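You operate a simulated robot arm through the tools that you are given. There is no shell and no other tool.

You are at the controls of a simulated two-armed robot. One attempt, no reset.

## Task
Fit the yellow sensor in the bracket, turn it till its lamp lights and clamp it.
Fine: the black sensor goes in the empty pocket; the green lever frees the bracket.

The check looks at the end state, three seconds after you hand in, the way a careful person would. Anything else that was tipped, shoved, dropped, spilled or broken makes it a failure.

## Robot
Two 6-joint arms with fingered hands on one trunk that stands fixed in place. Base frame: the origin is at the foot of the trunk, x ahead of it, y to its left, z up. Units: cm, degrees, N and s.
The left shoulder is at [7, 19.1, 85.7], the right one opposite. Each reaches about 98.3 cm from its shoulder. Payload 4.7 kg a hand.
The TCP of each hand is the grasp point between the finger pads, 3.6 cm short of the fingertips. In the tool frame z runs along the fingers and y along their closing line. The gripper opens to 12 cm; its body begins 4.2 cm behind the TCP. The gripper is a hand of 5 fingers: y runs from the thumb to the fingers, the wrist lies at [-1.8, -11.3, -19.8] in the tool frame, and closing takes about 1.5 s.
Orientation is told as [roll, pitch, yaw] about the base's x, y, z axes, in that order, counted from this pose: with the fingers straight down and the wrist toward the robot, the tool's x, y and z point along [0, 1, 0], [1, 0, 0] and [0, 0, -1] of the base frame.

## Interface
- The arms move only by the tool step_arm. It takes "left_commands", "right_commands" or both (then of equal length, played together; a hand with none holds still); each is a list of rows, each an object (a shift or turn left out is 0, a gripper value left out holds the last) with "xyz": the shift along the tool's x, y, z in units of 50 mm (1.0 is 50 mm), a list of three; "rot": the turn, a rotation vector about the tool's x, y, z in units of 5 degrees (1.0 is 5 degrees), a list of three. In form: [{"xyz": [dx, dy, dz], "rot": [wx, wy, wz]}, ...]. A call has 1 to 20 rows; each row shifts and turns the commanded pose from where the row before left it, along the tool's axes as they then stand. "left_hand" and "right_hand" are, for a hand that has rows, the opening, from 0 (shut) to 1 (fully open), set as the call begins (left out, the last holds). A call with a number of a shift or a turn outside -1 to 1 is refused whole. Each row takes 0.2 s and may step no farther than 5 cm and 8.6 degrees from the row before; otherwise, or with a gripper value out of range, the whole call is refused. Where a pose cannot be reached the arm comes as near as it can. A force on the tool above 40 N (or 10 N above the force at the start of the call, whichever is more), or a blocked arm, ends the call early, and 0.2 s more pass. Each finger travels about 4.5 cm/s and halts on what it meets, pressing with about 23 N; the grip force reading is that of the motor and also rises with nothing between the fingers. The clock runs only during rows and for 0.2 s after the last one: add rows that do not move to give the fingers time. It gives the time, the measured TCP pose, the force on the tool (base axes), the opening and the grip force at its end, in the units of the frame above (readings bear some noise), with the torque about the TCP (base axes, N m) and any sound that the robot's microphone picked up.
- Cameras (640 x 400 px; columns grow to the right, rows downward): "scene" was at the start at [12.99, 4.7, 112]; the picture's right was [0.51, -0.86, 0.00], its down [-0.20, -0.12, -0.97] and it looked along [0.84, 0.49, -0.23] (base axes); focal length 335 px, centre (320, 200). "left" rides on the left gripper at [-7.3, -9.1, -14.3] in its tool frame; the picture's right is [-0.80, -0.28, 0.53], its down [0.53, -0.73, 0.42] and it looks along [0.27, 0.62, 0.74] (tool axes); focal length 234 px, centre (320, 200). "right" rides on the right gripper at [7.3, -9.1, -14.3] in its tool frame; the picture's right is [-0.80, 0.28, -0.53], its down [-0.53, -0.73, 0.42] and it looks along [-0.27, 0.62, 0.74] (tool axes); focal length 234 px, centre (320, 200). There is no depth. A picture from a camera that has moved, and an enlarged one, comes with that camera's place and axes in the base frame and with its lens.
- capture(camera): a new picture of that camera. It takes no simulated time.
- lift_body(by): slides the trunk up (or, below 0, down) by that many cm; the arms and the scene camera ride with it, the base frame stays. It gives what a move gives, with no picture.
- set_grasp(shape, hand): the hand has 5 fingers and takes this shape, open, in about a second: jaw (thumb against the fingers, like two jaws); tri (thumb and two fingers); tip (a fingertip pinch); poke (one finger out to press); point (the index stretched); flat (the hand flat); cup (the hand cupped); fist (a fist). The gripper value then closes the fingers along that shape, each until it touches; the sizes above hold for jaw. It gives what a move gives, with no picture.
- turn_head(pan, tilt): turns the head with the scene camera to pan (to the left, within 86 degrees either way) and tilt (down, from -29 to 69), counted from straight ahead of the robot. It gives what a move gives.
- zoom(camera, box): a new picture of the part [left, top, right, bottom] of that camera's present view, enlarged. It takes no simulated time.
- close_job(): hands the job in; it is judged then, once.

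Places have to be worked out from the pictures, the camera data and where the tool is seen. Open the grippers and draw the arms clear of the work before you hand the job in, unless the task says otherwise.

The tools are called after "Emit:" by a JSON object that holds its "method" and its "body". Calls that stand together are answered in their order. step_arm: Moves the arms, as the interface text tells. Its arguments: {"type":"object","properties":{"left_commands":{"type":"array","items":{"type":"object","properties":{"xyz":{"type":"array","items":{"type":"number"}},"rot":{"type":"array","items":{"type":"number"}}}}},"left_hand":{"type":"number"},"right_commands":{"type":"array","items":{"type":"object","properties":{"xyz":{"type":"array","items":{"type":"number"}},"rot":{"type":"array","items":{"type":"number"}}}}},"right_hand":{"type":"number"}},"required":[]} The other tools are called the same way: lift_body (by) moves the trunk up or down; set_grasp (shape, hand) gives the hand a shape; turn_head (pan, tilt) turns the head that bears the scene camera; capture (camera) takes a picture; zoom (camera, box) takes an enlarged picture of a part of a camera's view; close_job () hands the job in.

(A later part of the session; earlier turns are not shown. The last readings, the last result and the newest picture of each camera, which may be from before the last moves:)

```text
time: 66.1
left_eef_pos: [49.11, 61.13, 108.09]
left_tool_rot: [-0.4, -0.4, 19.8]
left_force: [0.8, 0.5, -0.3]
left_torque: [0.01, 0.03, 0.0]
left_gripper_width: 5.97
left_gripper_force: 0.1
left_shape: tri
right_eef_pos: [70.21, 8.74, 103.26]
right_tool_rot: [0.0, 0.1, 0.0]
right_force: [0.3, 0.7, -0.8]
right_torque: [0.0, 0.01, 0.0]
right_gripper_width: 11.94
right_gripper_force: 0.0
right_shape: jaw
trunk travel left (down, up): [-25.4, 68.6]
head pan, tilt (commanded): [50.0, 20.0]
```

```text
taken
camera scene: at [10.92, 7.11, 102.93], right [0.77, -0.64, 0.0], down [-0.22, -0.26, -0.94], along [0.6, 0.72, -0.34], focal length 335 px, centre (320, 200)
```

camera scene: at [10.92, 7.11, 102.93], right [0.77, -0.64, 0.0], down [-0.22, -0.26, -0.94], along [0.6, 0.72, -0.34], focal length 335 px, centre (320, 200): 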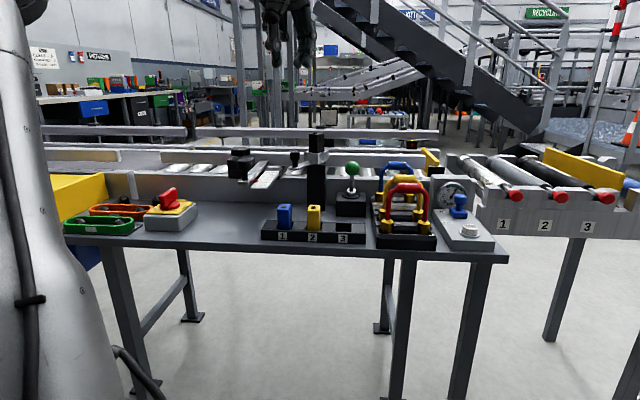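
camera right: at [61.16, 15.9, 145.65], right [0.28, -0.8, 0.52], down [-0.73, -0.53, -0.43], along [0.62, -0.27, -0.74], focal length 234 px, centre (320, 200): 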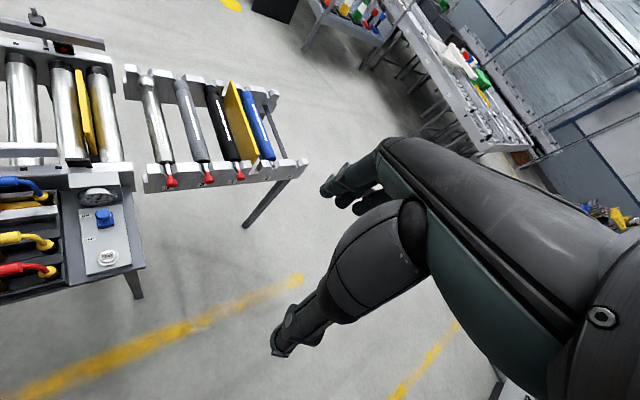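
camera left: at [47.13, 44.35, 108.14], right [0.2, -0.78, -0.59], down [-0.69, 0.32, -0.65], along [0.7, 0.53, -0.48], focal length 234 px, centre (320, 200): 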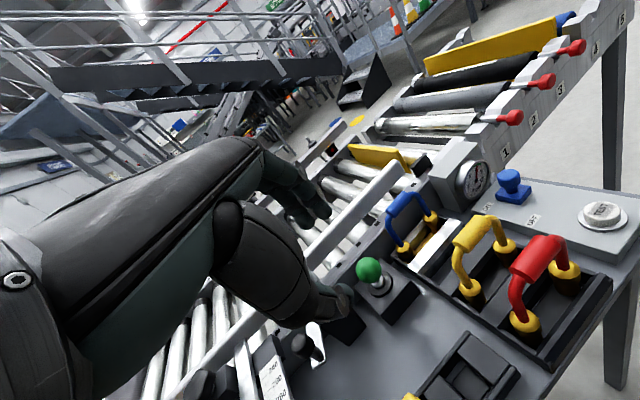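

From the accumulated data I can model the arm: shoulder pitch/abduction, elbow, and a roll‑bend‑roll wrist whose last joint stops near 44°. That predicts yaw ≈29° vertical is fine at the bracket with the trunk near +7. I raise the trunk and go to a point ~9 cm above the black sensor.

Emit:
{"method": "lift_body", "body": {"by": 15}}

Emit:
{"method": "step_arm", "body": {"left_commands": [{"rot": [0, 0, -0.9], "xyz": [0, 0, 0.5]}, {"rot": [0, 0, -0.9], "xyz": [0, 0, 0.7]}, {"xyz": [0, 0, 0.8]}, {"xyz": [0, 0, 0.8]}, {"xyz": [0, 0.3, 0.7]}, {"xyz": [0.02, 0.5, 0.4]}, {"xyz": [0.02, 0.5, 0.2]}, {"xyz": [0.02, 0.5, 0.1]}, {"xyz": [0.02, 0.5, 0]}]}}

Emit:
{"method": "capture", "body": {"camera": "left"}}

Emit:
{"method": "capture", "body": {"camera": "scene"}}

```text
time: 67.9
left_eef_pos: [49.08, 61.31, 123.21]
left_tool_rot: [-0.4, -0.4, 19.8]
left_force: [-0.4, 0.0, 0.4]
left_torque: [-0.01, 0.0, 0.01]
left_gripper_width: 5.98
left_gripper_force: 0.1
left_shape: tri
right_eef_pos: [70.31, 8.75, 118.21]
right_tool_rot: [0.0, 0.0, 0.0]
right_force: [-0.9, -0.2, 0.1]
right_torque: [0.01, 0.02, 0.0]
right_gripper_width: 11.98
right_gripper_force: 0.1
right_shape: jaw
trunk travel left (down, up): [-40.4, 53.6]
head pan, tilt (commanded): [50.0, 20.0]
```

```text
time: 69.9
left_eef_pos: [59.38, 67.24, 102.23]
left_tool_rot: [-0.5, -0.5, 28.9]
left_force: [0.3, 0.3, -0.1]
left_torque: [0.02, 0.03, 0.04]
left_gripper_width: 5.98
left_gripper_force: 0.0
left_shape: tri
right_eef_pos: [70.44, 8.74, 118.05]
right_tool_rot: [0.0, 0.1, 0.0]
right_force: [0.7, -0.3, 0.5]
right_torque: [0.01, 0.02, -0.01]
right_gripper_width: 11.93
right_gripper_force: 0.0
right_shape: jaw
trunk travel left (down, up): [-40.4, 53.6]
head pan, tilt (commanded): [50.0, 20.0]
```

```text
taken
camera left: at [54.69, 56.59, 116.48], right [0.15, -0.84, -0.52], down [-0.89, 0.11, -0.43], along [0.42, 0.53, -0.74], focal length 234 px, centre (320, 200)
```

left: 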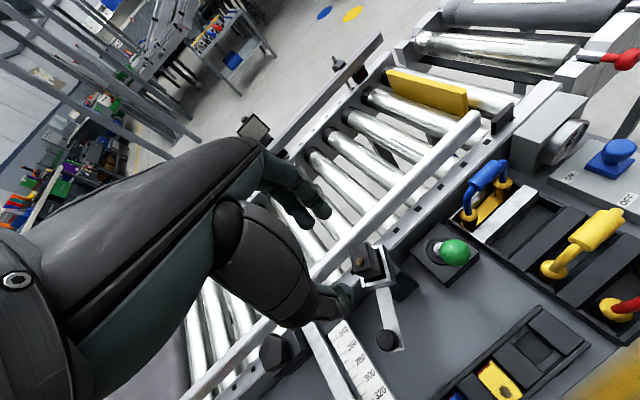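

```text
taken
camera scene: at [11.04, 7.09, 117.92], right [0.77, -0.64, 0.0], down [-0.22, -0.26, -0.94], along [0.6, 0.72, -0.34], focal length 335 px, centre (320, 200)
```

scene: 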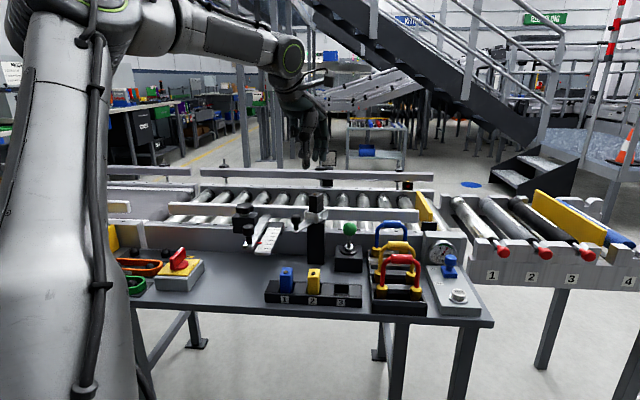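

All rows reached: hand at (59.4, 67.2, 102.2) with yaw 29. The lens projects where expected in the left view. I move 2 cm forward and descend to z≈93.5, then look closely.

Emit:
{"method": "step_arm", "body": {"left_commands": [{"xyz": [0.006, 0.397, 0]}, {"xyz": [0, 0, 0.6]}, {"xyz": [0, 0, 0.6]}, {"xyz": [0, 0, 0.54]}], "left_hand": 0.48}}

Emit:
{"method": "capture", "body": {"camera": "left"}}

Emit:
{"method": "zoom", "body": {"camera": "scene", "box": [250, 100, 380, 260]}}

```text
time: 70.9
left_eef_pos: [61.22, 68.01, 93.41]
left_tool_rot: [-0.4, -0.4, 28.7]
left_force: [-0.7, -0.8, -0.5]
left_torque: [0.02, 0.02, -0.01]
left_gripper_width: 5.8
left_gripper_force: 0.0
left_shape: tri
right_eef_pos: [70.27, 8.8, 118.23]
right_tool_rot: [-0.1, -0.1, 0.0]
right_force: [-0.1, 0.5, -0.1]
right_torque: [-0.02, 0.01, 0.02]
right_gripper_width: 11.97
right_gripper_force: 0.1
right_shape: jaw
trunk travel left (down, up): [-40.4, 53.6]
head pan, tilt (commanded): [50.0, 20.0]
```

```text
taken
camera left: at [56.51, 57.38, 107.65], right [0.15, -0.84, -0.52], down [-0.89, 0.11, -0.43], along [0.42, 0.53, -0.74], focal length 234 px, centre (320, 200)
```

left: 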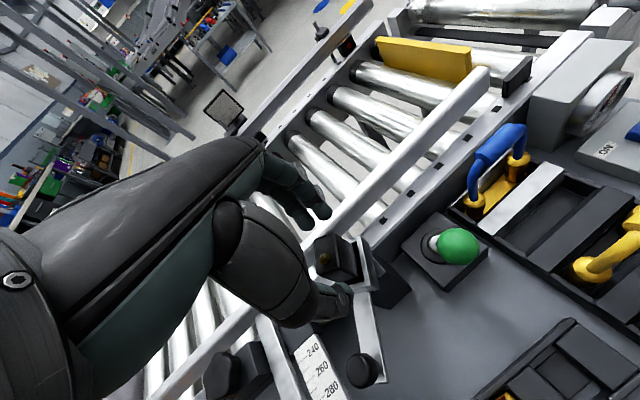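

```text
2.50 times, centred on (315, 180) of scene
camera zoom: at [10.97, 7.16, 117.93], right [0.77, -0.64, 0.0], down [-0.22, -0.26, -0.94], along [0.6, 0.72, -0.34], focal length 838 px, centre (332, 250)
```

zoom: 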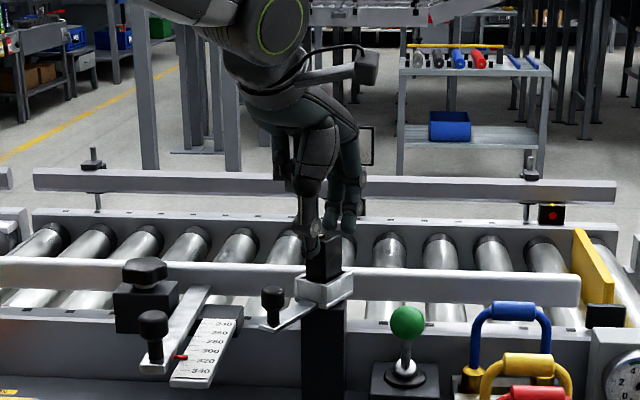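

I zoom in on the left-hand view to check that thumb and fingers straddle the sensor symmetrically.

Emit:
{"method": "zoom", "body": {"camera": "left", "box": [260, 180, 420, 340]}}

Emit:
{"method": "zoom", "body": {"camera": "scene", "box": [295, 160, 345, 240]}}

```text
2.50 times, centred on (340, 260) of left
camera zoom: at [56.51, 57.38, 107.65], right [0.15, -0.84, -0.52], down [-0.89, 0.11, -0.43], along [0.42, 0.53, -0.74], focal length 585 px, centre (270, 50)
```

zoom: 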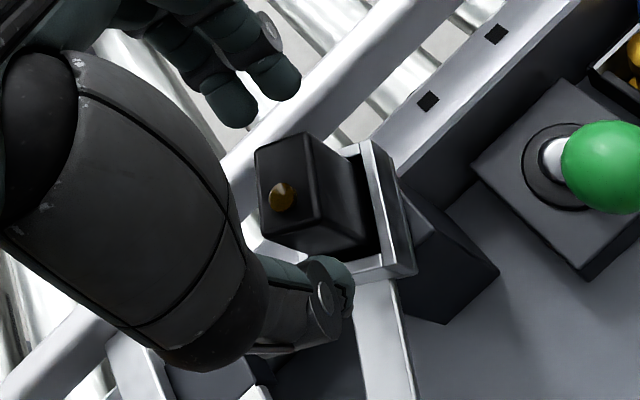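

```text
5.00 times, centred on (320, 200) of scene
camera zoom: at [10.97, 7.16, 117.93], right [0.77, -0.64, 0.0], down [-0.22, -0.26, -0.94], along [0.6, 0.72, -0.34], focal length 1676 px, centre (320, 200)
```

zoom: 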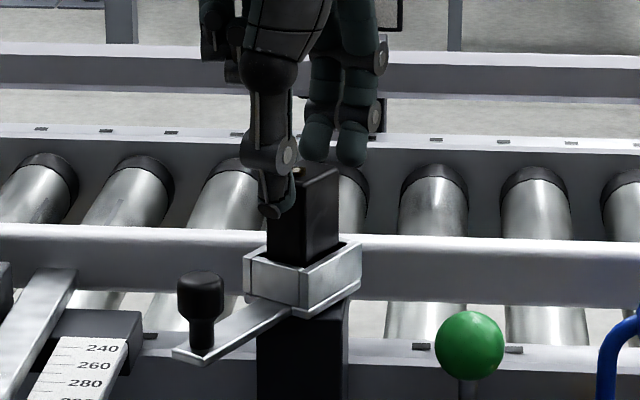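

The thumb tip appears ~4.3 cm below the TCP and the fingertips ~3 cm, straddling the sensor evenly. I descend 1.9 cm (thumb stays above the rim at 86.5) and close gently.

Emit:
{"method": "step_arm", "body": {"left_commands": [{"xyz": [0, 0, 0.2]}, {"xyz": [0, 0, 0.18]}]}}

Emit:
{"method": "step_arm", "body": {"left_commands": [{}, {}, {}, {}, {}, {}], "left_hand": 0.15}}

Emit:
{"method": "zoom", "body": {"camera": "left", "box": [260, 180, 420, 340]}}

Emit:
{"method": "zoom", "body": {"camera": "scene", "box": [295, 160, 345, 240]}}

```text
time: 71.5
left_eef_pos: [61.04, 68.11, 91.68]
left_tool_rot: [-0.4, -0.3, 28.8]
left_force: [0.2, -0.5, -0.4]
left_torque: [-0.01, -0.02, 0.02]
left_gripper_width: 5.8
left_gripper_force: 0.1
left_shape: tri
right_eef_pos: [70.2, 8.71, 118.34]
right_tool_rot: [-0.1, 0.0, -0.1]
right_force: [0.9, -0.8, 0.2]
right_torque: [-0.01, 0.01, -0.02]
right_gripper_width: 11.94
right_gripper_force: 0.0
right_shape: jaw
trunk travel left (down, up): [-40.4, 53.6]
head pan, tilt (commanded): [50.0, 20.0]
```

```text
time: 72.9
left_eef_pos: [61.19, 68.0, 91.6]
left_tool_rot: [-0.4, -0.4, 28.8]
left_force: [-1.0, -0.8, 0.6]
left_torque: [0.01, 0.01, 0.04]
left_gripper_width: 2.95
left_gripper_force: 22.7
left_shape: tri
right_eef_pos: [70.25, 8.72, 118.36]
right_tool_rot: [0.0, -0.1, 0.0]
right_force: [-0.1, 0.6, -1.0]
right_torque: [-0.02, 0.01, -0.01]
right_gripper_width: 11.96
right_gripper_force: 0.2
right_shape: jaw
trunk travel left (down, up): [-40.4, 53.6]
head pan, tilt (commanded): [50.0, 20.0]
```

```text
2.50 times, centred on (340, 260) of left
camera zoom: at [56.46, 57.34, 105.94], right [0.15, -0.84, -0.52], down [-0.89, 0.11, -0.43], along [0.42, 0.53, -0.74], focal length 585 px, centre (270, 50)
```

zoom: 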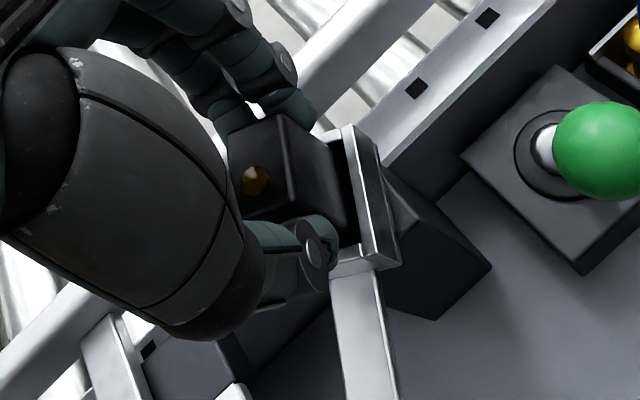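

```text
5.00 times, centred on (320, 200) of scene
camera zoom: at [10.94, 7.11, 117.93], right [0.77, -0.64, 0.0], down [-0.22, -0.26, -0.94], along [0.6, 0.72, -0.34], focal length 1676 px, centre (320, 200)
```

zoom: 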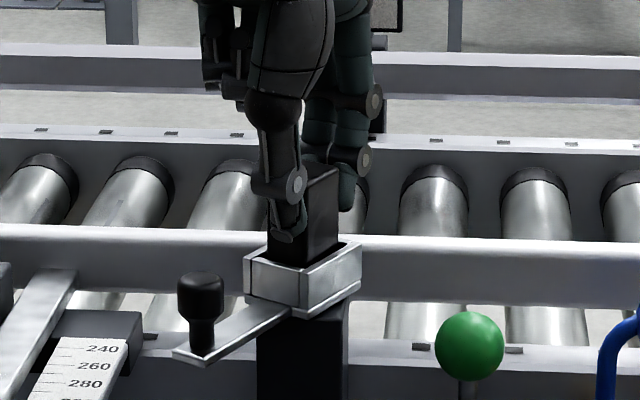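

The sensor is gripped (width 2.95, 22.7 N). I lift 1 cm slowly to check that it comes out freely.

Emit:
{"method": "step_arm", "body": {"left_commands": [{"xyz": [0, 0, -0.1]}, {"xyz": [0, 0, -0.1]}]}}

Emit:
{"method": "zoom", "body": {"camera": "scene", "box": [295, 160, 345, 240]}}

```text
time: 73.5
left_eef_pos: [61.01, 67.8, 92.62]
left_tool_rot: [-0.4, -0.3, 28.8]
left_force: [0.6, -0.1, -2.0]
left_torque: [0.01, 0.01, 0.02]
left_gripper_width: 2.95
left_gripper_force: 22.8
left_shape: tri
right_eef_pos: [70.2, 8.77, 118.34]
right_tool_rot: [0.0, 0.0, 0.0]
right_force: [-0.1, -0.1, 1.0]
right_torque: [0.01, 0.03, 0.01]
right_gripper_width: 11.93
right_gripper_force: 0.0
right_shape: jaw
trunk travel left (down, up): [-40.4, 53.6]
head pan, tilt (commanded): [50.0, 20.0]
```

```text
5.00 times, centred on (320, 200) of scene
camera zoom: at [10.94, 7.1, 117.93], right [0.77, -0.64, 0.0], down [-0.22, -0.26, -0.94], along [0.6, 0.72, -0.34], focal length 1676 px, centre (320, 200)
```

zoom: 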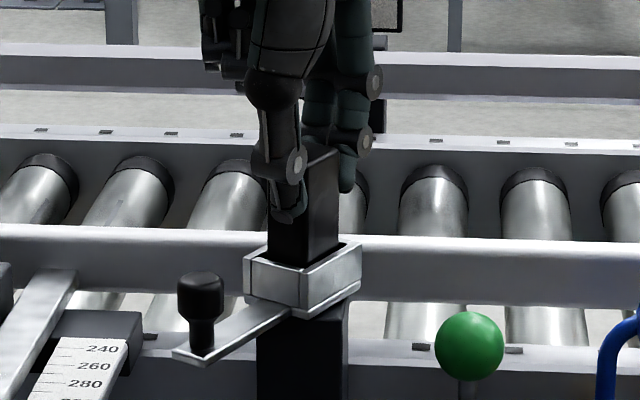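

It comes out freely with about 2 N weight. I lift another 7 cm clear of the bracket and look at the whole sensor.

Emit:
{"method": "step_arm", "body": {"left_commands": [{"xyz": [0, 0, -0.3]}, {"xyz": [0, 0, -0.4]}, {"xyz": [0, 0, -0.4]}, {"xyz": [0, 0, -0.4]}]}}

Emit:
{"method": "zoom", "body": {"camera": "scene", "box": [285, 130, 365, 250]}}

Emit:
{"method": "capture", "body": {"camera": "left"}}

```text
time: 74.5
left_eef_pos: [60.99, 67.92, 100.35]
left_tool_rot: [-0.4, -0.4, 28.8]
left_force: [-0.5, 0.2, -1.0]
left_torque: [-0.01, -0.01, 0.0]
left_gripper_width: 2.96
left_gripper_force: 23.5
left_shape: tri
right_eef_pos: [70.19, 8.73, 118.26]
right_tool_rot: [0.0, 0.0, 0.0]
right_force: [-0.2, 0.1, 0.0]
right_torque: [0.03, -0.01, -0.01]
right_gripper_width: 11.98
right_gripper_force: 0.1
right_shape: jaw
trunk travel left (down, up): [-40.4, 53.6]
head pan, tilt (commanded): [50.0, 20.0]
```

```text
3.33 times, centred on (325, 190) of scene
camera zoom: at [10.93, 7.07, 117.93], right [0.77, -0.64, 0.0], down [-0.22, -0.26, -0.94], along [0.6, 0.72, -0.34], focal length 1117 px, centre (303, 233)
```

zoom: 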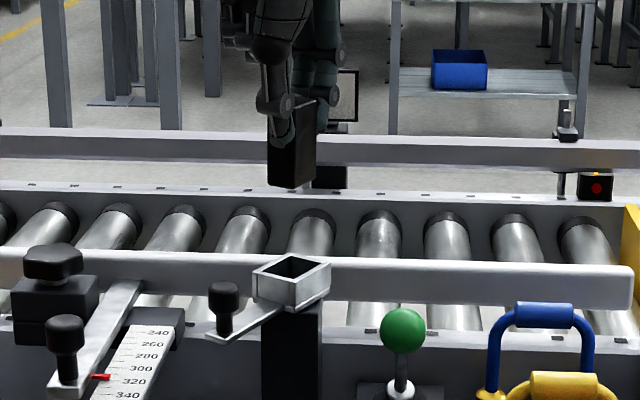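

```text
taken
camera left: at [56.44, 57.26, 114.59], right [0.15, -0.84, -0.52], down [-0.89, 0.11, -0.43], along [0.42, 0.53, -0.74], focal length 234 px, centre (320, 200)
```

left: 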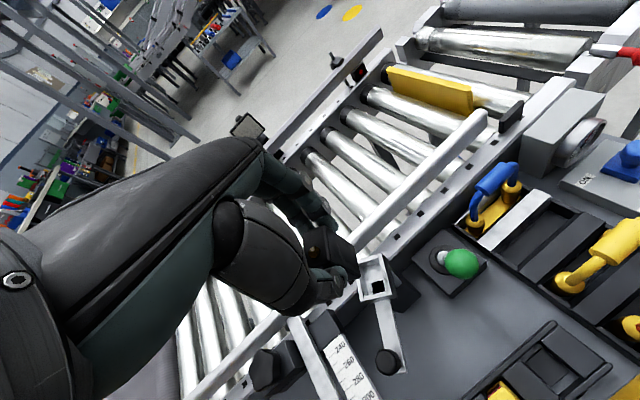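

The black sensor is clear and hangs straight; its bottom is ~7.05 cm below the TCP. I retreat and rise to a place above empty pocket 3 (54.3, 51.45), turning toward yaw 38° at the end.

Emit:
{"method": "step_arm", "body": {"left_commands": [{"xyz": [-0.2, -0.6, -0.35]}, {"xyz": [-0.3, -0.6, -0.35]}, {"xyz": [-0.4, -0.5, -0.35]}, {"xyz": [-0.45, -0.4, -0.35]}, {"xyz": [-0.45, -0.35, -0.35]}, {"xyz": [-0.44, -0.31, -0.35]}, {"xyz": [0, 0, -0.7]}, {"xyz": [0, 0, -0.7]}, {"rot": [0, 0, -0.9]}, {"rot": [0, 0, -0.9]}]}}

Emit:
{"method": "capture", "body": {"camera": "left"}}

```text
time: 76.7
left_eef_pos: [49.47, 55.35, 114.61]
left_tool_rot: [-0.6, -0.4, 37.8]
left_force: [-0.8, -0.4, -1.2]
left_torque: [-0.03, -0.01, -0.01]
left_gripper_width: 2.96
left_gripper_force: 23.5
left_shape: tri
left hand out of reach, approached as far as the arm can: row 6, 7, 8, 9, 10
right_eef_pos: [70.21, 8.77, 118.33]
right_tool_rot: [-0.1, 0.0, 0.0]
right_force: [0.3, -0.6, 0.3]
right_torque: [-0.01, -0.01, 0.04]
right_gripper_width: 11.94
right_gripper_force: 0.0
right_shape: jaw
trunk travel left (down, up): [-40.4, 53.6]
head pan, tilt (commanded): [50.0, 20.0]
```

```text
taken
camera left: at [46.52, 44.16, 128.94], right [0.28, -0.81, -0.52], down [-0.9, -0.03, -0.43], along [0.34, 0.59, -0.74], focal length 234 px, centre (320, 200)
```

left: 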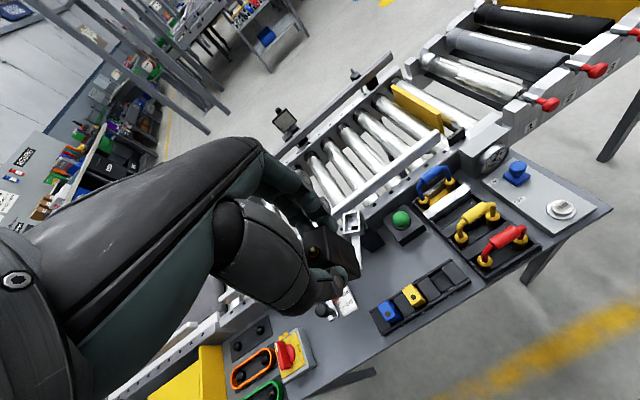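

The approach stopped short again at (49.5, 55.4, 114.6); the rule seems to be that the wrist must stay left of a ~36° line. I test leaning the wrist left by rolling the hand −15° about its closing axis, and then shift right.

Emit:
{"method": "step_arm", "body": {"left_commands": [{"rot": [0, -1, 0]}, {"rot": [0, -1, 0]}, {"rot": [0, -1, 0]}]}}

Emit:
{"method": "step_arm", "body": {"left_commands": [{"xyz": [-0.2, 0, -0.05]}, {"xyz": [-0.2, 0, -0.05]}, {"xyz": [-0.2, 0, -0.05]}]}}

```text
time: 77.5
left_eef_pos: [49.58, 55.44, 114.59]
left_tool_rot: [-15.6, -0.3, 37.8]
left_force: [0.1, 0.3, -0.3]
left_torque: [-0.04, 0.02, -0.01]
left_gripper_width: 2.96
left_gripper_force: 22.9
left_shape: tri
right_eef_pos: [70.24, 8.79, 118.21]
right_tool_rot: [-0.1, 0.0, 0.0]
right_force: [-0.4, -0.6, -0.5]
right_torque: [0.01, -0.04, 0.01]
right_gripper_width: 11.97
right_gripper_force: 0.1
right_shape: jaw
trunk travel left (down, up): [-40.4, 53.6]
head pan, tilt (commanded): [50.0, 20.0]
```

```text
time: 78.3
left_eef_pos: [51.25, 53.11, 116.27]
left_tool_rot: [-15.4, -0.4, 37.9]
left_force: [-0.3, -0.2, 0.4]
left_torque: [0.03, -0.01, -0.01]
left_gripper_width: 2.95
left_gripper_force: 23.0
left_shape: tri
right_eef_pos: [70.33, 8.7, 118.35]
right_tool_rot: [0.0, 0.0, -0.1]
right_force: [0.2, -0.1, 0.0]
right_torque: [0.04, 0.03, 0.02]
right_gripper_width: 11.96
right_gripper_force: 0.0
right_shape: jaw
trunk travel left (down, up): [-40.4, 53.6]
head pan, tilt (commanded): [50.0, 20.0]
```

With the wrist leaned left 15° the hand can reach right, so the black sensor must be held with the hand rolled for a vertical placement in pocket 3. I go back to re-seat it in the bracket and regrasp with a roll: first retreat left/away, then undo the roll and yaw.

Emit:
{"method": "step_arm", "body": {"left_commands": [{"xyz": [0.278, 0.46, 0.235]}, {"xyz": [0.278, 0.46, 0.235]}, {"xyz": [0.278, 0.46, 0.235]}, {"xyz": [0.278, 0.46, 0.235]}, {"rot": [0, 1, 0]}, {"rot": [0, 1, 0]}, {"rot": [0, 1, 0]}, {"rot": [0, 0, 0.9]}, {"rot": [0, 0, 0.9]}]}}

```text
time: 80.3
left_eef_pos: [56.09, 62.15, 110.3]
left_tool_rot: [-0.5, -0.4, 28.7]
left_force: [-1.0, -0.3, -1.1]
left_torque: [0.0, -0.01, -0.03]
left_gripper_width: 2.95
left_gripper_force: 23.3
left_shape: tri
right_eef_pos: [70.18, 8.76, 118.27]
right_tool_rot: [0.0, 0.0, -0.1]
right_force: [0.4, -0.3, 0.3]
right_torque: [-0.02, -0.03, 0.05]
right_gripper_width: 11.95
right_gripper_force: 0.0
right_shape: jaw
trunk travel left (down, up): [-40.4, 53.6]
head pan, tilt (commanded): [50.0, 20.0]
```

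No limits hit. I return above the bracket to (61.1, 67.95, 100).

Emit:
{"method": "step_arm", "body": {"left_commands": [{"xyz": [0.1345, 0.3585, 0.4]}, {"xyz": [0.1345, 0.3585, 0.5]}, {"xyz": [0.1345, 0.3585, 0.58]}, {"xyz": [0.1345, 0.3585, 0.58]}, {}]}}

Emit:
{"method": "zoom", "body": {"camera": "left", "box": [260, 180, 420, 340]}}

Emit:
{"method": "zoom", "body": {"camera": "scene", "box": [285, 140, 355, 245]}}

```text
time: 81.5
left_eef_pos: [60.94, 67.79, 99.91]
left_tool_rot: [-0.3, -0.5, 28.8]
left_force: [0.0, -0.9, -0.1]
left_torque: [0.0, -0.01, 0.0]
left_gripper_width: 2.95
left_gripper_force: 23.2
left_shape: tri
right_eef_pos: [70.08, 8.74, 118.26]
right_tool_rot: [0.0, 0.1, 0.1]
right_force: [-0.7, 0.1, 1.1]
right_torque: [0.05, -0.02, 0.0]
right_gripper_width: 11.98
right_gripper_force: 0.0
right_shape: jaw
trunk travel left (down, up): [-40.4, 53.6]
head pan, tilt (commanded): [50.0, 20.0]
```

```text
2.50 times, centred on (340, 260) of left
camera zoom: at [56.33, 57.26, 114.18], right [0.15, -0.84, -0.52], down [-0.89, 0.11, -0.43], along [0.42, 0.53, -0.73], focal length 585 px, centre (270, 50)
```

zoom: 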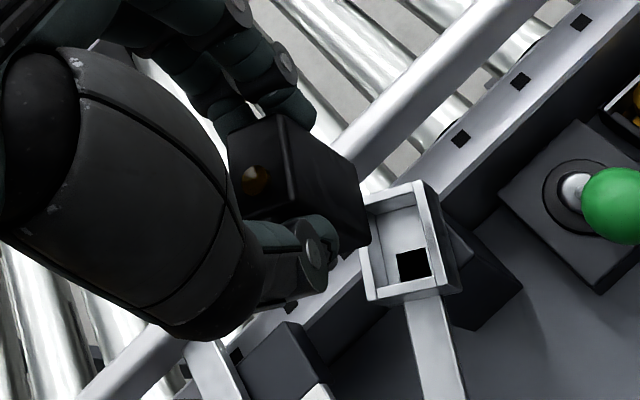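

```text
3.81 times, centred on (320, 192) of scene
camera zoom: at [10.86, 7.05, 117.95], right [0.77, -0.64, 0.0], down [-0.22, -0.26, -0.94], along [0.6, 0.72, -0.34], focal length 1277 px, centre (320, 229)
```

zoom: 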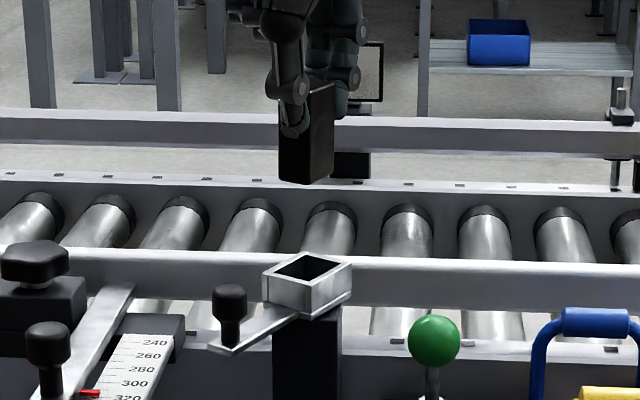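

The cup opening is visible below. I nudge (+0.1, +0.17) to match the extraction position and lower until the sensor's bottom is just above the rim.

Emit:
{"method": "step_arm", "body": {"left_commands": [{"xyz": [0.02, 0.034, 0]}, {"xyz": [0, 0, 0.4]}, {"xyz": [0, 0, 0.4]}, {"xyz": [0, 0, 0.36]}, {}]}}

Emit:
{"method": "zoom", "body": {"camera": "left", "box": [260, 180, 420, 340]}}

Emit:
{"method": "zoom", "body": {"camera": "scene", "box": [295, 170, 345, 245]}}

```text
time: 82.7
left_eef_pos: [61.03, 68.05, 94.03]
left_tool_rot: [-0.4, -0.3, 28.9]
left_force: [0.0, -1.0, -1.2]
left_torque: [-0.03, -0.01, 0.03]
left_gripper_width: 2.96
left_gripper_force: 23.1
left_shape: tri
right_eef_pos: [70.21, 8.75, 118.39]
right_tool_rot: [0.0, 0.0, 0.1]
right_force: [0.9, -0.6, 0.5]
right_torque: [0.03, 0.0, -0.03]
right_gripper_width: 11.98
right_gripper_force: 0.0
right_shape: jaw
trunk travel left (down, up): [-40.4, 53.6]
head pan, tilt (commanded): [50.0, 20.0]
```

```text
2.50 times, centred on (340, 260) of left
camera zoom: at [56.42, 57.36, 108.33], right [0.15, -0.84, -0.52], down [-0.89, 0.11, -0.43], along [0.42, 0.53, -0.73], focal length 585 px, centre (270, 50)
```

zoom: 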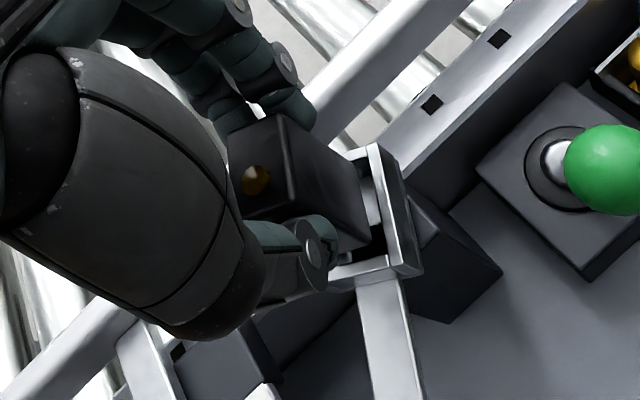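

```text
5.33 times, centred on (320, 208) of scene
camera zoom: at [10.92, 7.1, 117.93], right [0.77, -0.64, 0.0], down [-0.22, -0.26, -0.94], along [0.6, 0.72, -0.34], focal length 1787 px, centre (320, 160)
```

zoom: 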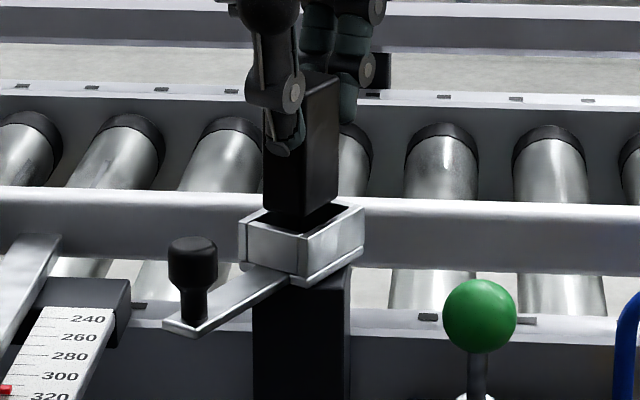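

The sensor is aligned over the cup. I lower it in small steps to the original height (TCP z≈91.65), watching the force.

Emit:
{"method": "step_arm", "body": {"left_commands": [{"xyz": [0, 0, 0.12]}, {"xyz": [0, 0, 0.12]}]}}

Emit:
{"method": "step_arm", "body": {"left_commands": [{"xyz": [0, 0, 0.12]}, {"xyz": [0, 0, 0.11]}]}}

Emit:
{"method": "zoom", "body": {"camera": "scene", "box": [295, 170, 345, 245]}}

```text
time: 83.3
left_eef_pos: [61.09, 68.1, 92.85]
left_tool_rot: [-0.4, -0.4, 28.8]
left_force: [-0.5, 1.0, -0.6]
left_torque: [0.0, 0.02, -0.02]
left_gripper_width: 2.95
left_gripper_force: 23.2
left_shape: tri
right_eef_pos: [70.12, 8.64, 118.25]
right_tool_rot: [0.0, -0.1, 0.1]
right_force: [0.4, -0.1, 0.3]
right_torque: [0.01, 0.0, 0.0]
right_gripper_width: 11.96
right_gripper_force: 0.1
right_shape: jaw
trunk travel left (down, up): [-40.4, 53.6]
head pan, tilt (commanded): [50.0, 20.0]
```

```text
time: 83.9
left_eef_pos: [61.2, 68.05, 91.64]
left_tool_rot: [-0.4, -0.5, 28.7]
left_force: [-0.3, 0.3, -1.3]
left_torque: [0.0, 0.0, 0.02]
left_gripper_width: 2.95
left_gripper_force: 22.9
left_shape: tri
right_eef_pos: [70.19, 8.66, 118.28]
right_tool_rot: [0.0, 0.0, 0.1]
right_force: [0.3, -0.4, -0.3]
right_torque: [-0.02, 0.0, -0.01]
right_gripper_width: 11.97
right_gripper_force: 0.1
right_shape: jaw
trunk travel left (down, up): [-40.4, 53.6]
head pan, tilt (commanded): [50.0, 20.0]
```

```text
5.33 times, centred on (320, 208) of scene
camera zoom: at [10.95, 7.11, 117.93], right [0.77, -0.64, 0.0], down [-0.22, -0.26, -0.94], along [0.6, 0.72, -0.34], focal length 1787 px, centre (320, 160)
```

zoom: 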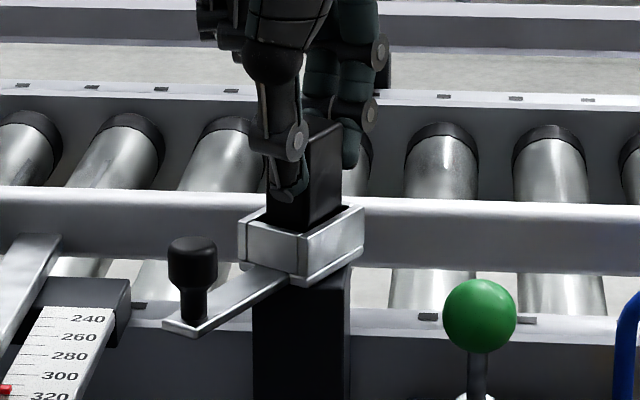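

Re-seated with no force. I open the hand, roll −20° about the closing line in place, and recentre slightly to the left.

Emit:
{"method": "step_arm", "body": {"left_commands": [{}, {}, {}, {}, {}], "left_hand": 0.48}}

Emit:
{"method": "step_arm", "body": {"left_commands": [{"rot": [0, -0.8, 0]}, {"rot": [0, -0.8, 0]}, {"rot": [0, -0.8, 0]}, {"rot": [0, -0.8, 0]}, {"rot": [0, -0.8, 0]}, {"xyz": [0.15, 0, -0.055]}]}}

Emit:
{"method": "zoom", "body": {"camera": "left", "box": [260, 180, 420, 340]}}

Emit:
{"method": "zoom", "body": {"camera": "scene", "box": [285, 140, 355, 245]}}

```text
time: 85.1
left_eef_pos: [61.22, 68.01, 91.78]
left_tool_rot: [-0.4, -0.5, 28.8]
left_force: [-0.7, 0.5, 0.1]
left_torque: [0.01, 0.0, 0.0]
left_gripper_width: 5.71
left_gripper_force: 0.1
left_shape: tri
right_eef_pos: [70.3, 8.71, 118.24]
right_tool_rot: [0.0, 0.0, -0.1]
right_force: [-1.1, -0.3, 0.2]
right_torque: [0.02, -0.03, 0.0]
right_gripper_width: 11.93
right_gripper_force: 0.0
right_shape: jaw
trunk travel left (down, up): [-40.4, 53.6]
head pan, tilt (commanded): [50.0, 20.0]
```

```text
time: 86.5
left_eef_pos: [60.94, 68.69, 91.74]
left_tool_rot: [-20.5, -0.4, 28.8]
left_force: [-0.2, 0.3, -0.2]
left_torque: [0.0, -0.02, 0.03]
left_gripper_width: 5.74
left_gripper_force: 0.0
left_shape: tri
right_eef_pos: [70.3, 8.72, 118.33]
right_tool_rot: [0.0, 0.0, 0.1]
right_force: [-0.8, -0.7, 0.8]
right_torque: [0.01, -0.01, 0.0]
right_gripper_width: 11.95
right_gripper_force: 0.1
right_shape: jaw
trunk travel left (down, up): [-40.4, 53.6]
head pan, tilt (commanded): [50.0, 20.0]
```

```text
2.50 times, centred on (340, 260) of left
camera zoom: at [53.63, 62.79, 107.72], right [0.21, -0.95, -0.21], down [-0.81, -0.04, -0.59], along [0.55, 0.29, -0.78], focal length 585 px, centre (270, 50)
```

zoom: 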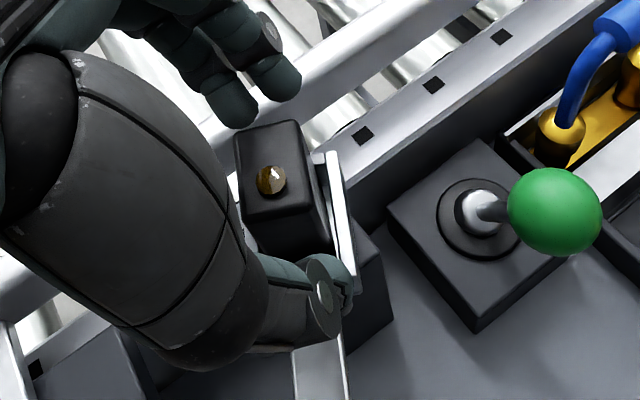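

```text
3.81 times, centred on (320, 192) of scene
camera zoom: at [10.92, 7.12, 117.93], right [0.77, -0.64, 0.0], down [-0.22, -0.26, -0.94], along [0.6, 0.72, -0.34], focal length 1277 px, centre (320, 229)
```

zoom: 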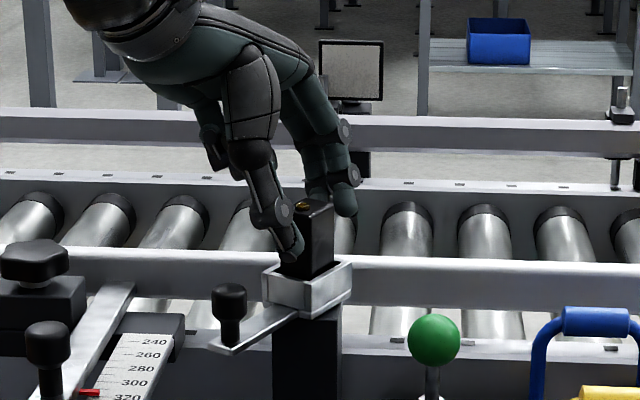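

Hand and sensor line up well. I close the grip again.

Emit:
{"method": "step_arm", "body": {"left_commands": [{}, {}, {}, {}, {}, {}], "left_hand": 0.15}}

Emit:
{"method": "zoom", "body": {"camera": "left", "box": [260, 180, 420, 340]}}

Emit:
{"method": "zoom", "body": {"camera": "scene", "box": [285, 140, 355, 245]}}

```text
time: 87.9
left_eef_pos: [60.9, 68.69, 91.93]
left_tool_rot: [-20.4, -0.4, 28.8]
left_force: [1.1, -0.8, -0.6]
left_torque: [-0.03, 0.03, -0.02]
left_gripper_width: 2.91
left_gripper_force: 22.7
left_shape: tri
right_eef_pos: [70.21, 8.85, 118.34]
right_tool_rot: [0.0, 0.0, -0.1]
right_force: [-1.0, -0.1, 0.4]
right_torque: [0.0, -0.01, -0.04]
right_gripper_width: 11.99
right_gripper_force: 0.0
right_shape: jaw
trunk travel left (down, up): [-40.4, 53.6]
head pan, tilt (commanded): [50.0, 20.0]
```

```text
2.50 times, centred on (340, 260) of left
camera zoom: at [53.64, 62.77, 107.71], right [0.21, -0.95, -0.21], down [-0.81, -0.04, -0.59], along [0.55, 0.29, -0.78], focal length 585 px, centre (270, 50)
```

zoom: 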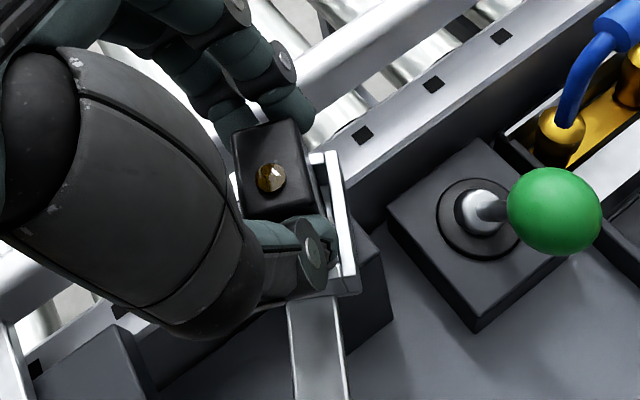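

```text
3.81 times, centred on (320, 192) of scene
camera zoom: at [10.94, 7.11, 117.93], right [0.77, -0.64, 0.0], down [-0.22, -0.26, -0.94], along [0.6, 0.72, -0.34], focal length 1277 px, centre (320, 229)
```

zoom: 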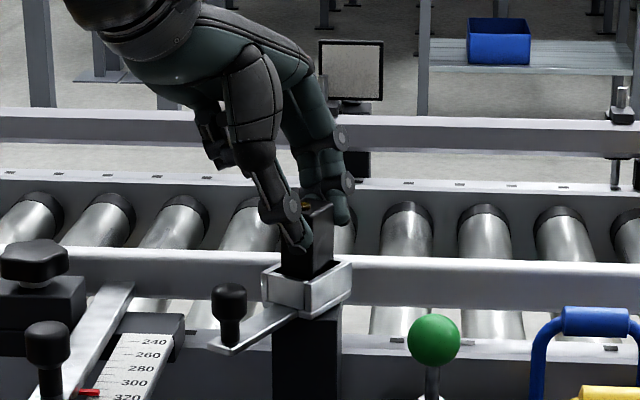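

Gripped firmly. I lift straight up (along the base vertical) by about 9 cm.

Emit:
{"method": "step_arm", "body": {"left_commands": [{"xyz": [-0.07, 0, -0.187]}, {"xyz": [-0.14, 0, -0.374]}, {"xyz": [-0.14, 0, -0.374]}, {"xyz": [-0.14, 0, -0.374]}, {"xyz": [-0.14, 0, -0.374]}]}}

Emit:
{"method": "zoom", "body": {"camera": "scene", "box": [275, 110, 365, 245]}}

```text
time: 89.1
left_eef_pos: [60.71, 68.66, 100.65]
left_tool_rot: [-20.4, -0.4, 28.8]
left_force: [0.2, -0.3, -1.1]
left_torque: [0.02, 0.02, 0.02]
left_gripper_width: 2.91
left_gripper_force: 22.9
left_shape: tri
right_eef_pos: [70.23, 8.64, 118.32]
right_tool_rot: [-0.1, 0.0, 0.0]
right_force: [0.4, -0.5, -0.9]
right_torque: [0.01, -0.01, -0.01]
right_gripper_width: 11.97
right_gripper_force: 0.1
right_shape: jaw
trunk travel left (down, up): [-40.4, 53.6]
head pan, tilt (commanded): [50.0, 20.0]
```

```text
2.96 times, centred on (320, 178) of scene
camera zoom: at [10.92, 7.07, 117.93], right [0.77, -0.64, 0.0], down [-0.22, -0.26, -0.94], along [0.6, 0.72, -0.34], focal length 993 px, centre (320, 267)
```

zoom: 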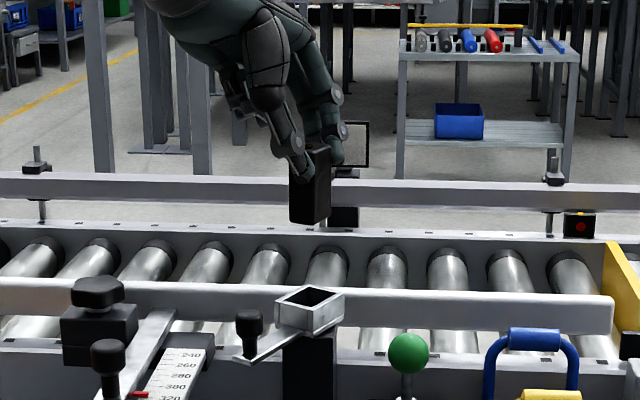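

The black sensor hangs vertically. I carry it to above pocket 3 (TCP ≈ 54.0, 52.0) and yaw to 45° with the roll kept.

Emit:
{"method": "step_arm", "body": {"left_commands": [{"xyz": [-0.355, -0.465, 0.132]}, {"xyz": [-0.355, -0.465, 0.132]}, {"xyz": [-0.355, -0.465, 0.132]}, {"xyz": [-0.355, -0.465, 0.132]}, {"xyz": [-0.355, -0.465, 0.132]}, {"xyz": [-0.355, -0.465, 0.132]}, {"rot": [-0.283, 0, -0.759]}, {"rot": [-0.283, 0, -0.759]}, {"rot": [-0.283, 0, -0.759]}, {"rot": [-0.283, 0, -0.759]}, {}]}}

Emit:
{"method": "capture", "body": {"camera": "left"}}

```text
time: 91.5
left_eef_pos: [54.07, 51.91, 100.63]
left_tool_rot: [-20.5, -0.3, 45.0]
left_force: [-0.2, -0.2, 0.0]
left_torque: [-0.02, -0.02, 0.04]
left_gripper_width: 2.89
left_gripper_force: 23.0
left_shape: tri
right_eef_pos: [70.2, 8.81, 118.27]
right_tool_rot: [0.0, 0.0, 0.0]
right_force: [0.3, -0.7, -0.5]
right_torque: [0.0, 0.01, -0.01]
right_gripper_width: 11.99
right_gripper_force: 0.2
right_shape: jaw
trunk travel left (down, up): [-40.4, 53.6]
head pan, tilt (commanded): [50.0, 20.0]
```

```text
taken
camera left: at [48.77, 44.24, 116.52], right [0.47, -0.86, -0.21], down [-0.76, -0.27, -0.59], along [0.45, 0.44, -0.78], focal length 234 px, centre (320, 200)
```

left: 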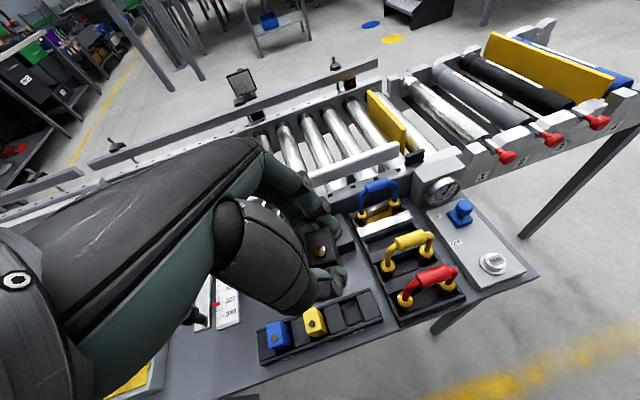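

All reached. I lower the trunk by 15 cm so the sensor's bottom is a few cm above the rack, and then check alignment with both cameras.

Emit:
{"method": "lift_body", "body": {"by": -15}}

Emit:
{"method": "turn_head", "body": {"pan": 42, "tilt": 25}}

Emit:
{"method": "zoom", "body": {"camera": "scene", "box": [240, 120, 380, 260]}}

Emit:
{"method": "capture", "body": {"camera": "left"}}

Emit:
{"method": "zoom", "body": {"camera": "left", "box": [240, 200, 440, 360]}}

```text
time: 93.2
left_eef_pos: [53.92, 51.99, 85.63]
left_tool_rot: [-20.5, -0.4, 45.0]
left_force: [0.3, 0.0, 0.0]
left_torque: [-0.02, 0.0, 0.03]
left_gripper_width: 2.92
left_gripper_force: 23.2
left_shape: tri
right_eef_pos: [70.31, 8.77, 103.26]
right_tool_rot: [0.0, 0.0, 0.0]
right_force: [-0.9, -0.3, 0.2]
right_torque: [0.01, 0.0, 0.01]
right_gripper_width: 11.96
right_gripper_force: 0.0
right_shape: jaw
trunk travel left (down, up): [-25.4, 68.6]
head pan, tilt (commanded): [50.0, 20.0]
```

```text
time: 93.9
left_eef_pos: [53.97, 51.92, 85.73]
left_tool_rot: [-20.5, -0.3, 44.8]
left_force: [-0.2, 0.3, -0.3]
left_torque: [0.02, 0.02, 0.01]
left_gripper_width: 2.94
left_gripper_force: 23.1
left_shape: tri
right_eef_pos: [70.3, 8.68, 103.22]
right_tool_rot: [0.0, -0.1, 0.1]
right_force: [0.1, -0.5, -0.5]
right_torque: [0.01, 0.0, -0.01]
right_gripper_width: 11.94
right_gripper_force: 0.1
right_shape: jaw
trunk travel left (down, up): [-25.4, 68.6]
head pan, tilt (commanded): [42.0, 25.0]
```

```text
2.86 times, centred on (310, 190) of scene
camera zoom: at [11.79, 6.14, 102.13], right [0.67, -0.74, 0.0], down [-0.31, -0.28, -0.91], along [0.67, 0.61, -0.42], focal length 958 px, centre (349, 229)
```

zoom: 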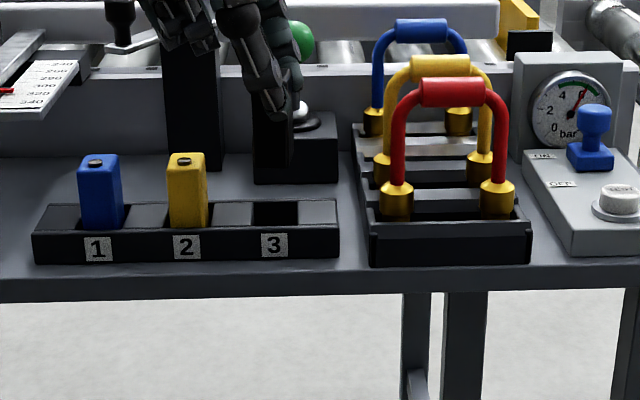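

```text
taken
camera left: at [48.76, 44.2, 101.55], right [0.47, -0.86, -0.21], down [-0.76, -0.27, -0.59], along [0.45, 0.44, -0.78], focal length 234 px, centre (320, 200)
```

left: 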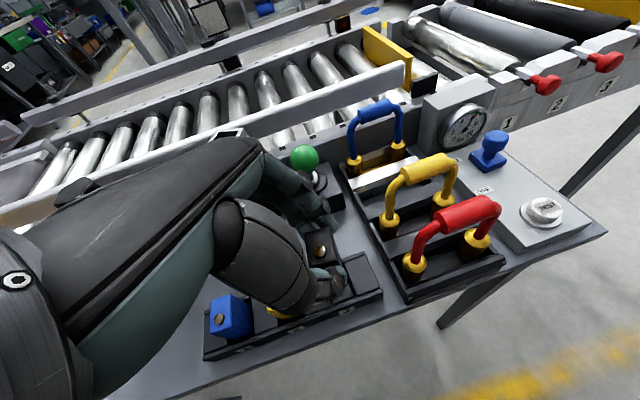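

```text
2.50 times, centred on (340, 280) of left
camera zoom: at [48.76, 44.2, 101.55], right [0.47, -0.86, -0.21], down [-0.76, -0.27, -0.59], along [0.45, 0.44, -0.78], focal length 585 px, centre (270, 0)
```

zoom: 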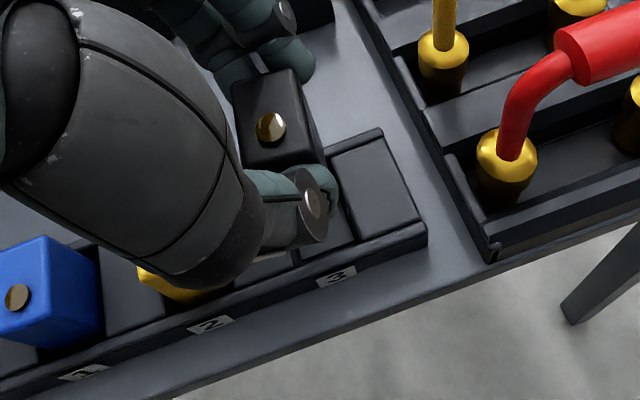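

The sensor top projects within 2 mm of where I expect, so its axis is at about (54.28, 51.4), centred over pocket 3. I descend with the arm to just above the rack opening.

Emit:
{"method": "step_arm", "body": {"left_commands": [{"xyz": [0.079, 0, 0.212]}, {"xyz": [0.079, 0, 0.212]}, {"xyz": [0.07, 0, 0.187]}]}}

Emit:
{"method": "zoom", "body": {"camera": "scene", "box": [260, 150, 340, 220]}}

Emit:
{"method": "zoom", "body": {"camera": "left", "box": [240, 200, 440, 360]}}

```text
time: 94.7
left_eef_pos: [54.11, 51.83, 82.38]
left_tool_rot: [-20.5, -0.3, 45.0]
left_force: [0.8, 0.2, 0.0]
left_torque: [-0.02, -0.01, 0.02]
left_gripper_width: 2.9
left_gripper_force: 23.2
left_shape: tri
right_eef_pos: [70.25, 8.63, 103.21]
right_tool_rot: [-0.1, 0.0, 0.0]
right_force: [-0.6, 0.2, 0.0]
right_torque: [0.01, 0.02, 0.0]
right_gripper_width: 11.98
right_gripper_force: 0.0
right_shape: jaw
trunk travel left (down, up): [-25.4, 68.6]
head pan, tilt (commanded): [42.0, 25.0]
```

```text
5.71 times, centred on (300, 185) of scene
camera zoom: at [11.8, 6.15, 102.12], right [0.67, -0.74, 0.0], down [-0.31, -0.28, -0.91], along [0.67, 0.61, -0.42], focal length 1915 px, centre (434, 286)
```

zoom: 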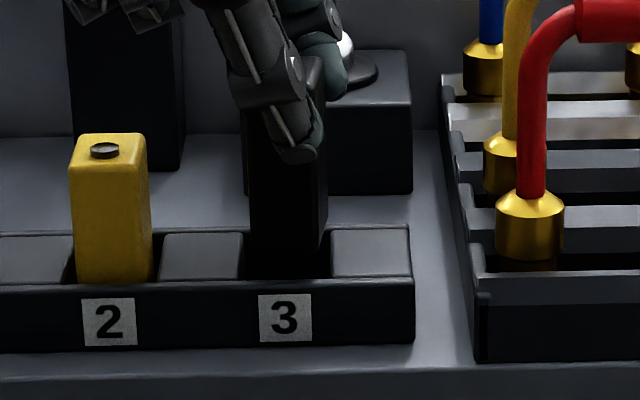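

```text
2.50 times, centred on (340, 280) of left
camera zoom: at [48.83, 44.14, 98.28], right [0.47, -0.86, -0.21], down [-0.76, -0.27, -0.59], along [0.45, 0.44, -0.78], focal length 585 px, centre (270, 0)
```

zoom: 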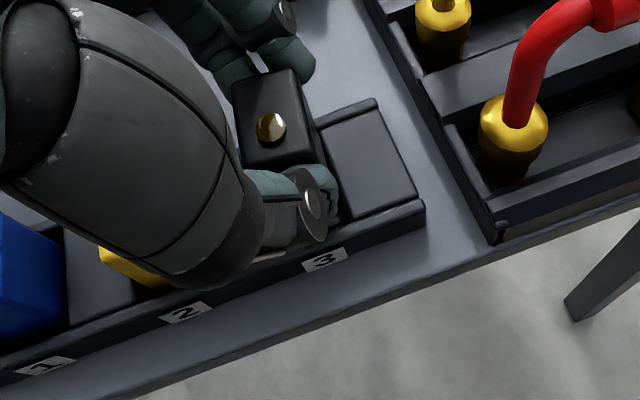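

The sensor is over pocket 3 with side gaps visible on both sides. I lower it in half‑centimetre rows, watching the force.

Emit:
{"method": "step_arm", "body": {"left_commands": [{"xyz": [0.035, 0, 0.0935]}, {"xyz": [0.035, 0, 0.0935]}, {"xyz": [0.035, 0, 0.0935]}]}}

Emit:
{"method": "zoom", "body": {"camera": "scene", "box": [260, 150, 340, 220]}}

```text
time: 95.5
left_eef_pos: [53.87, 51.73, 81.39]
left_tool_rot: [-20.7, -0.8, 45.0]
left_force: [-6.5, 0.5, 24.7]
left_torque: [-0.08, -0.12, -0.06]
left_gripper_width: 3.07
left_gripper_force: 23.5
left_shape: tri
right_eef_pos: [70.03, 8.47, 103.5]
right_tool_rot: [0.1, -0.1, 0.1]
right_force: [-0.1, 0.0, 0.0]
right_torque: [-0.02, 0.0, -0.02]
right_gripper_width: 11.99
right_gripper_force: 0.0
right_shape: jaw
trunk travel left (down, up): [-25.4, 68.6]
head pan, tilt (commanded): [42.0, 25.0]
```

```text
5.71 times, centred on (300, 185) of scene
camera zoom: at [11.52, 5.97, 102.22], right [0.67, -0.74, 0.0], down [-0.31, -0.28, -0.91], along [0.67, 0.61, -0.42], focal length 1915 px, centre (434, 286)
```

zoom: 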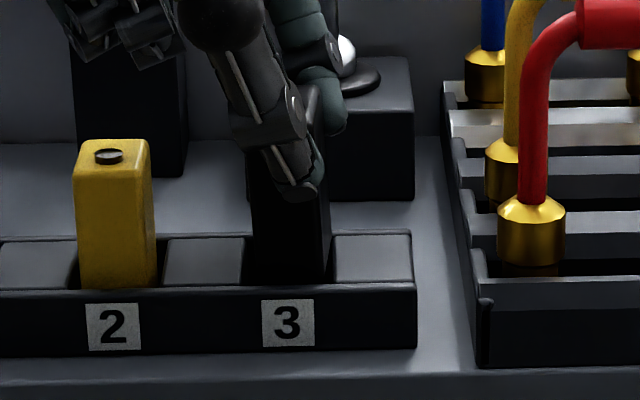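

Contact at 25 N: an edge of the sensor is touching the rack top. I back up 0.8 cm and look closely.

Emit:
{"method": "step_arm", "body": {"left_commands": [{"xyz": [-0.056, 0, -0.15]}, {}]}}

Emit:
{"method": "zoom", "body": {"camera": "scene", "box": [280, 165, 320, 205]}}

Emit:
{"method": "zoom", "body": {"camera": "left", "box": [290, 210, 390, 310]}}

```text
time: 96.1
left_eef_pos: [54.04, 51.83, 81.59]
left_tool_rot: [-20.6, -0.4, 44.9]
left_force: [-1.3, 0.2, 3.6]
left_torque: [-0.04, -0.01, -0.04]
left_gripper_width: 3.02
left_gripper_force: 22.7
left_shape: tri
right_eef_pos: [70.18, 8.74, 103.24]
right_tool_rot: [0.0, 0.0, 0.1]
right_force: [0.0, 0.9, 0.8]
right_torque: [0.01, 0.01, -0.02]
right_gripper_width: 11.97
right_gripper_force: 0.0
right_shape: jaw
trunk travel left (down, up): [-25.4, 68.6]
head pan, tilt (commanded): [42.0, 25.0]
```

```text
10.00 times, centred on (300, 185) of scene
camera zoom: at [11.77, 6.12, 102.11], right [0.67, -0.74, 0.0], down [-0.31, -0.28, -0.91], along [0.67, 0.61, -0.42], focal length 3351 px, centre (520, 350)
```

zoom: 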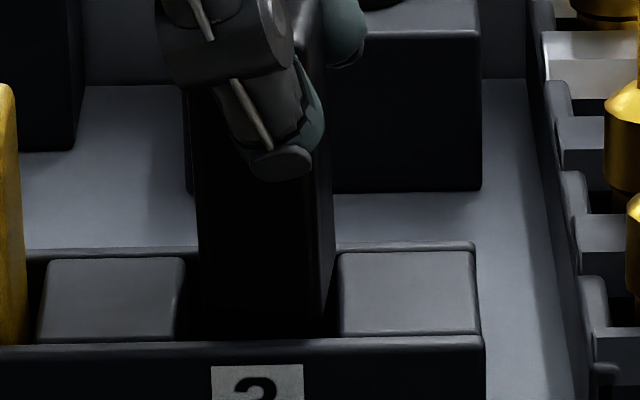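

```text
4.00 times, centred on (340, 260) of left
camera zoom: at [48.82, 44.19, 97.47], right [0.46, -0.86, -0.21], down [-0.76, -0.27, -0.59], along [0.45, 0.44, -0.78], focal length 937 px, centre (240, -40)
```

zoom: 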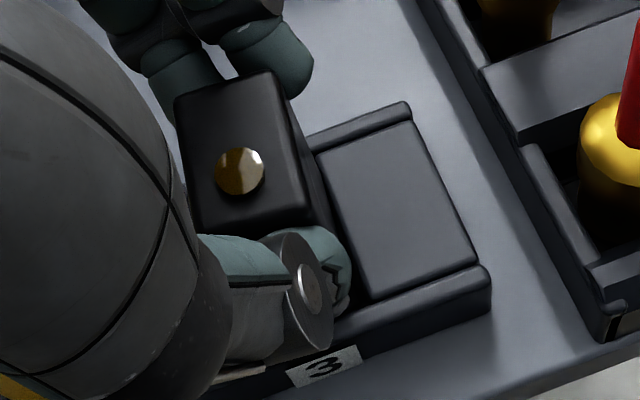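

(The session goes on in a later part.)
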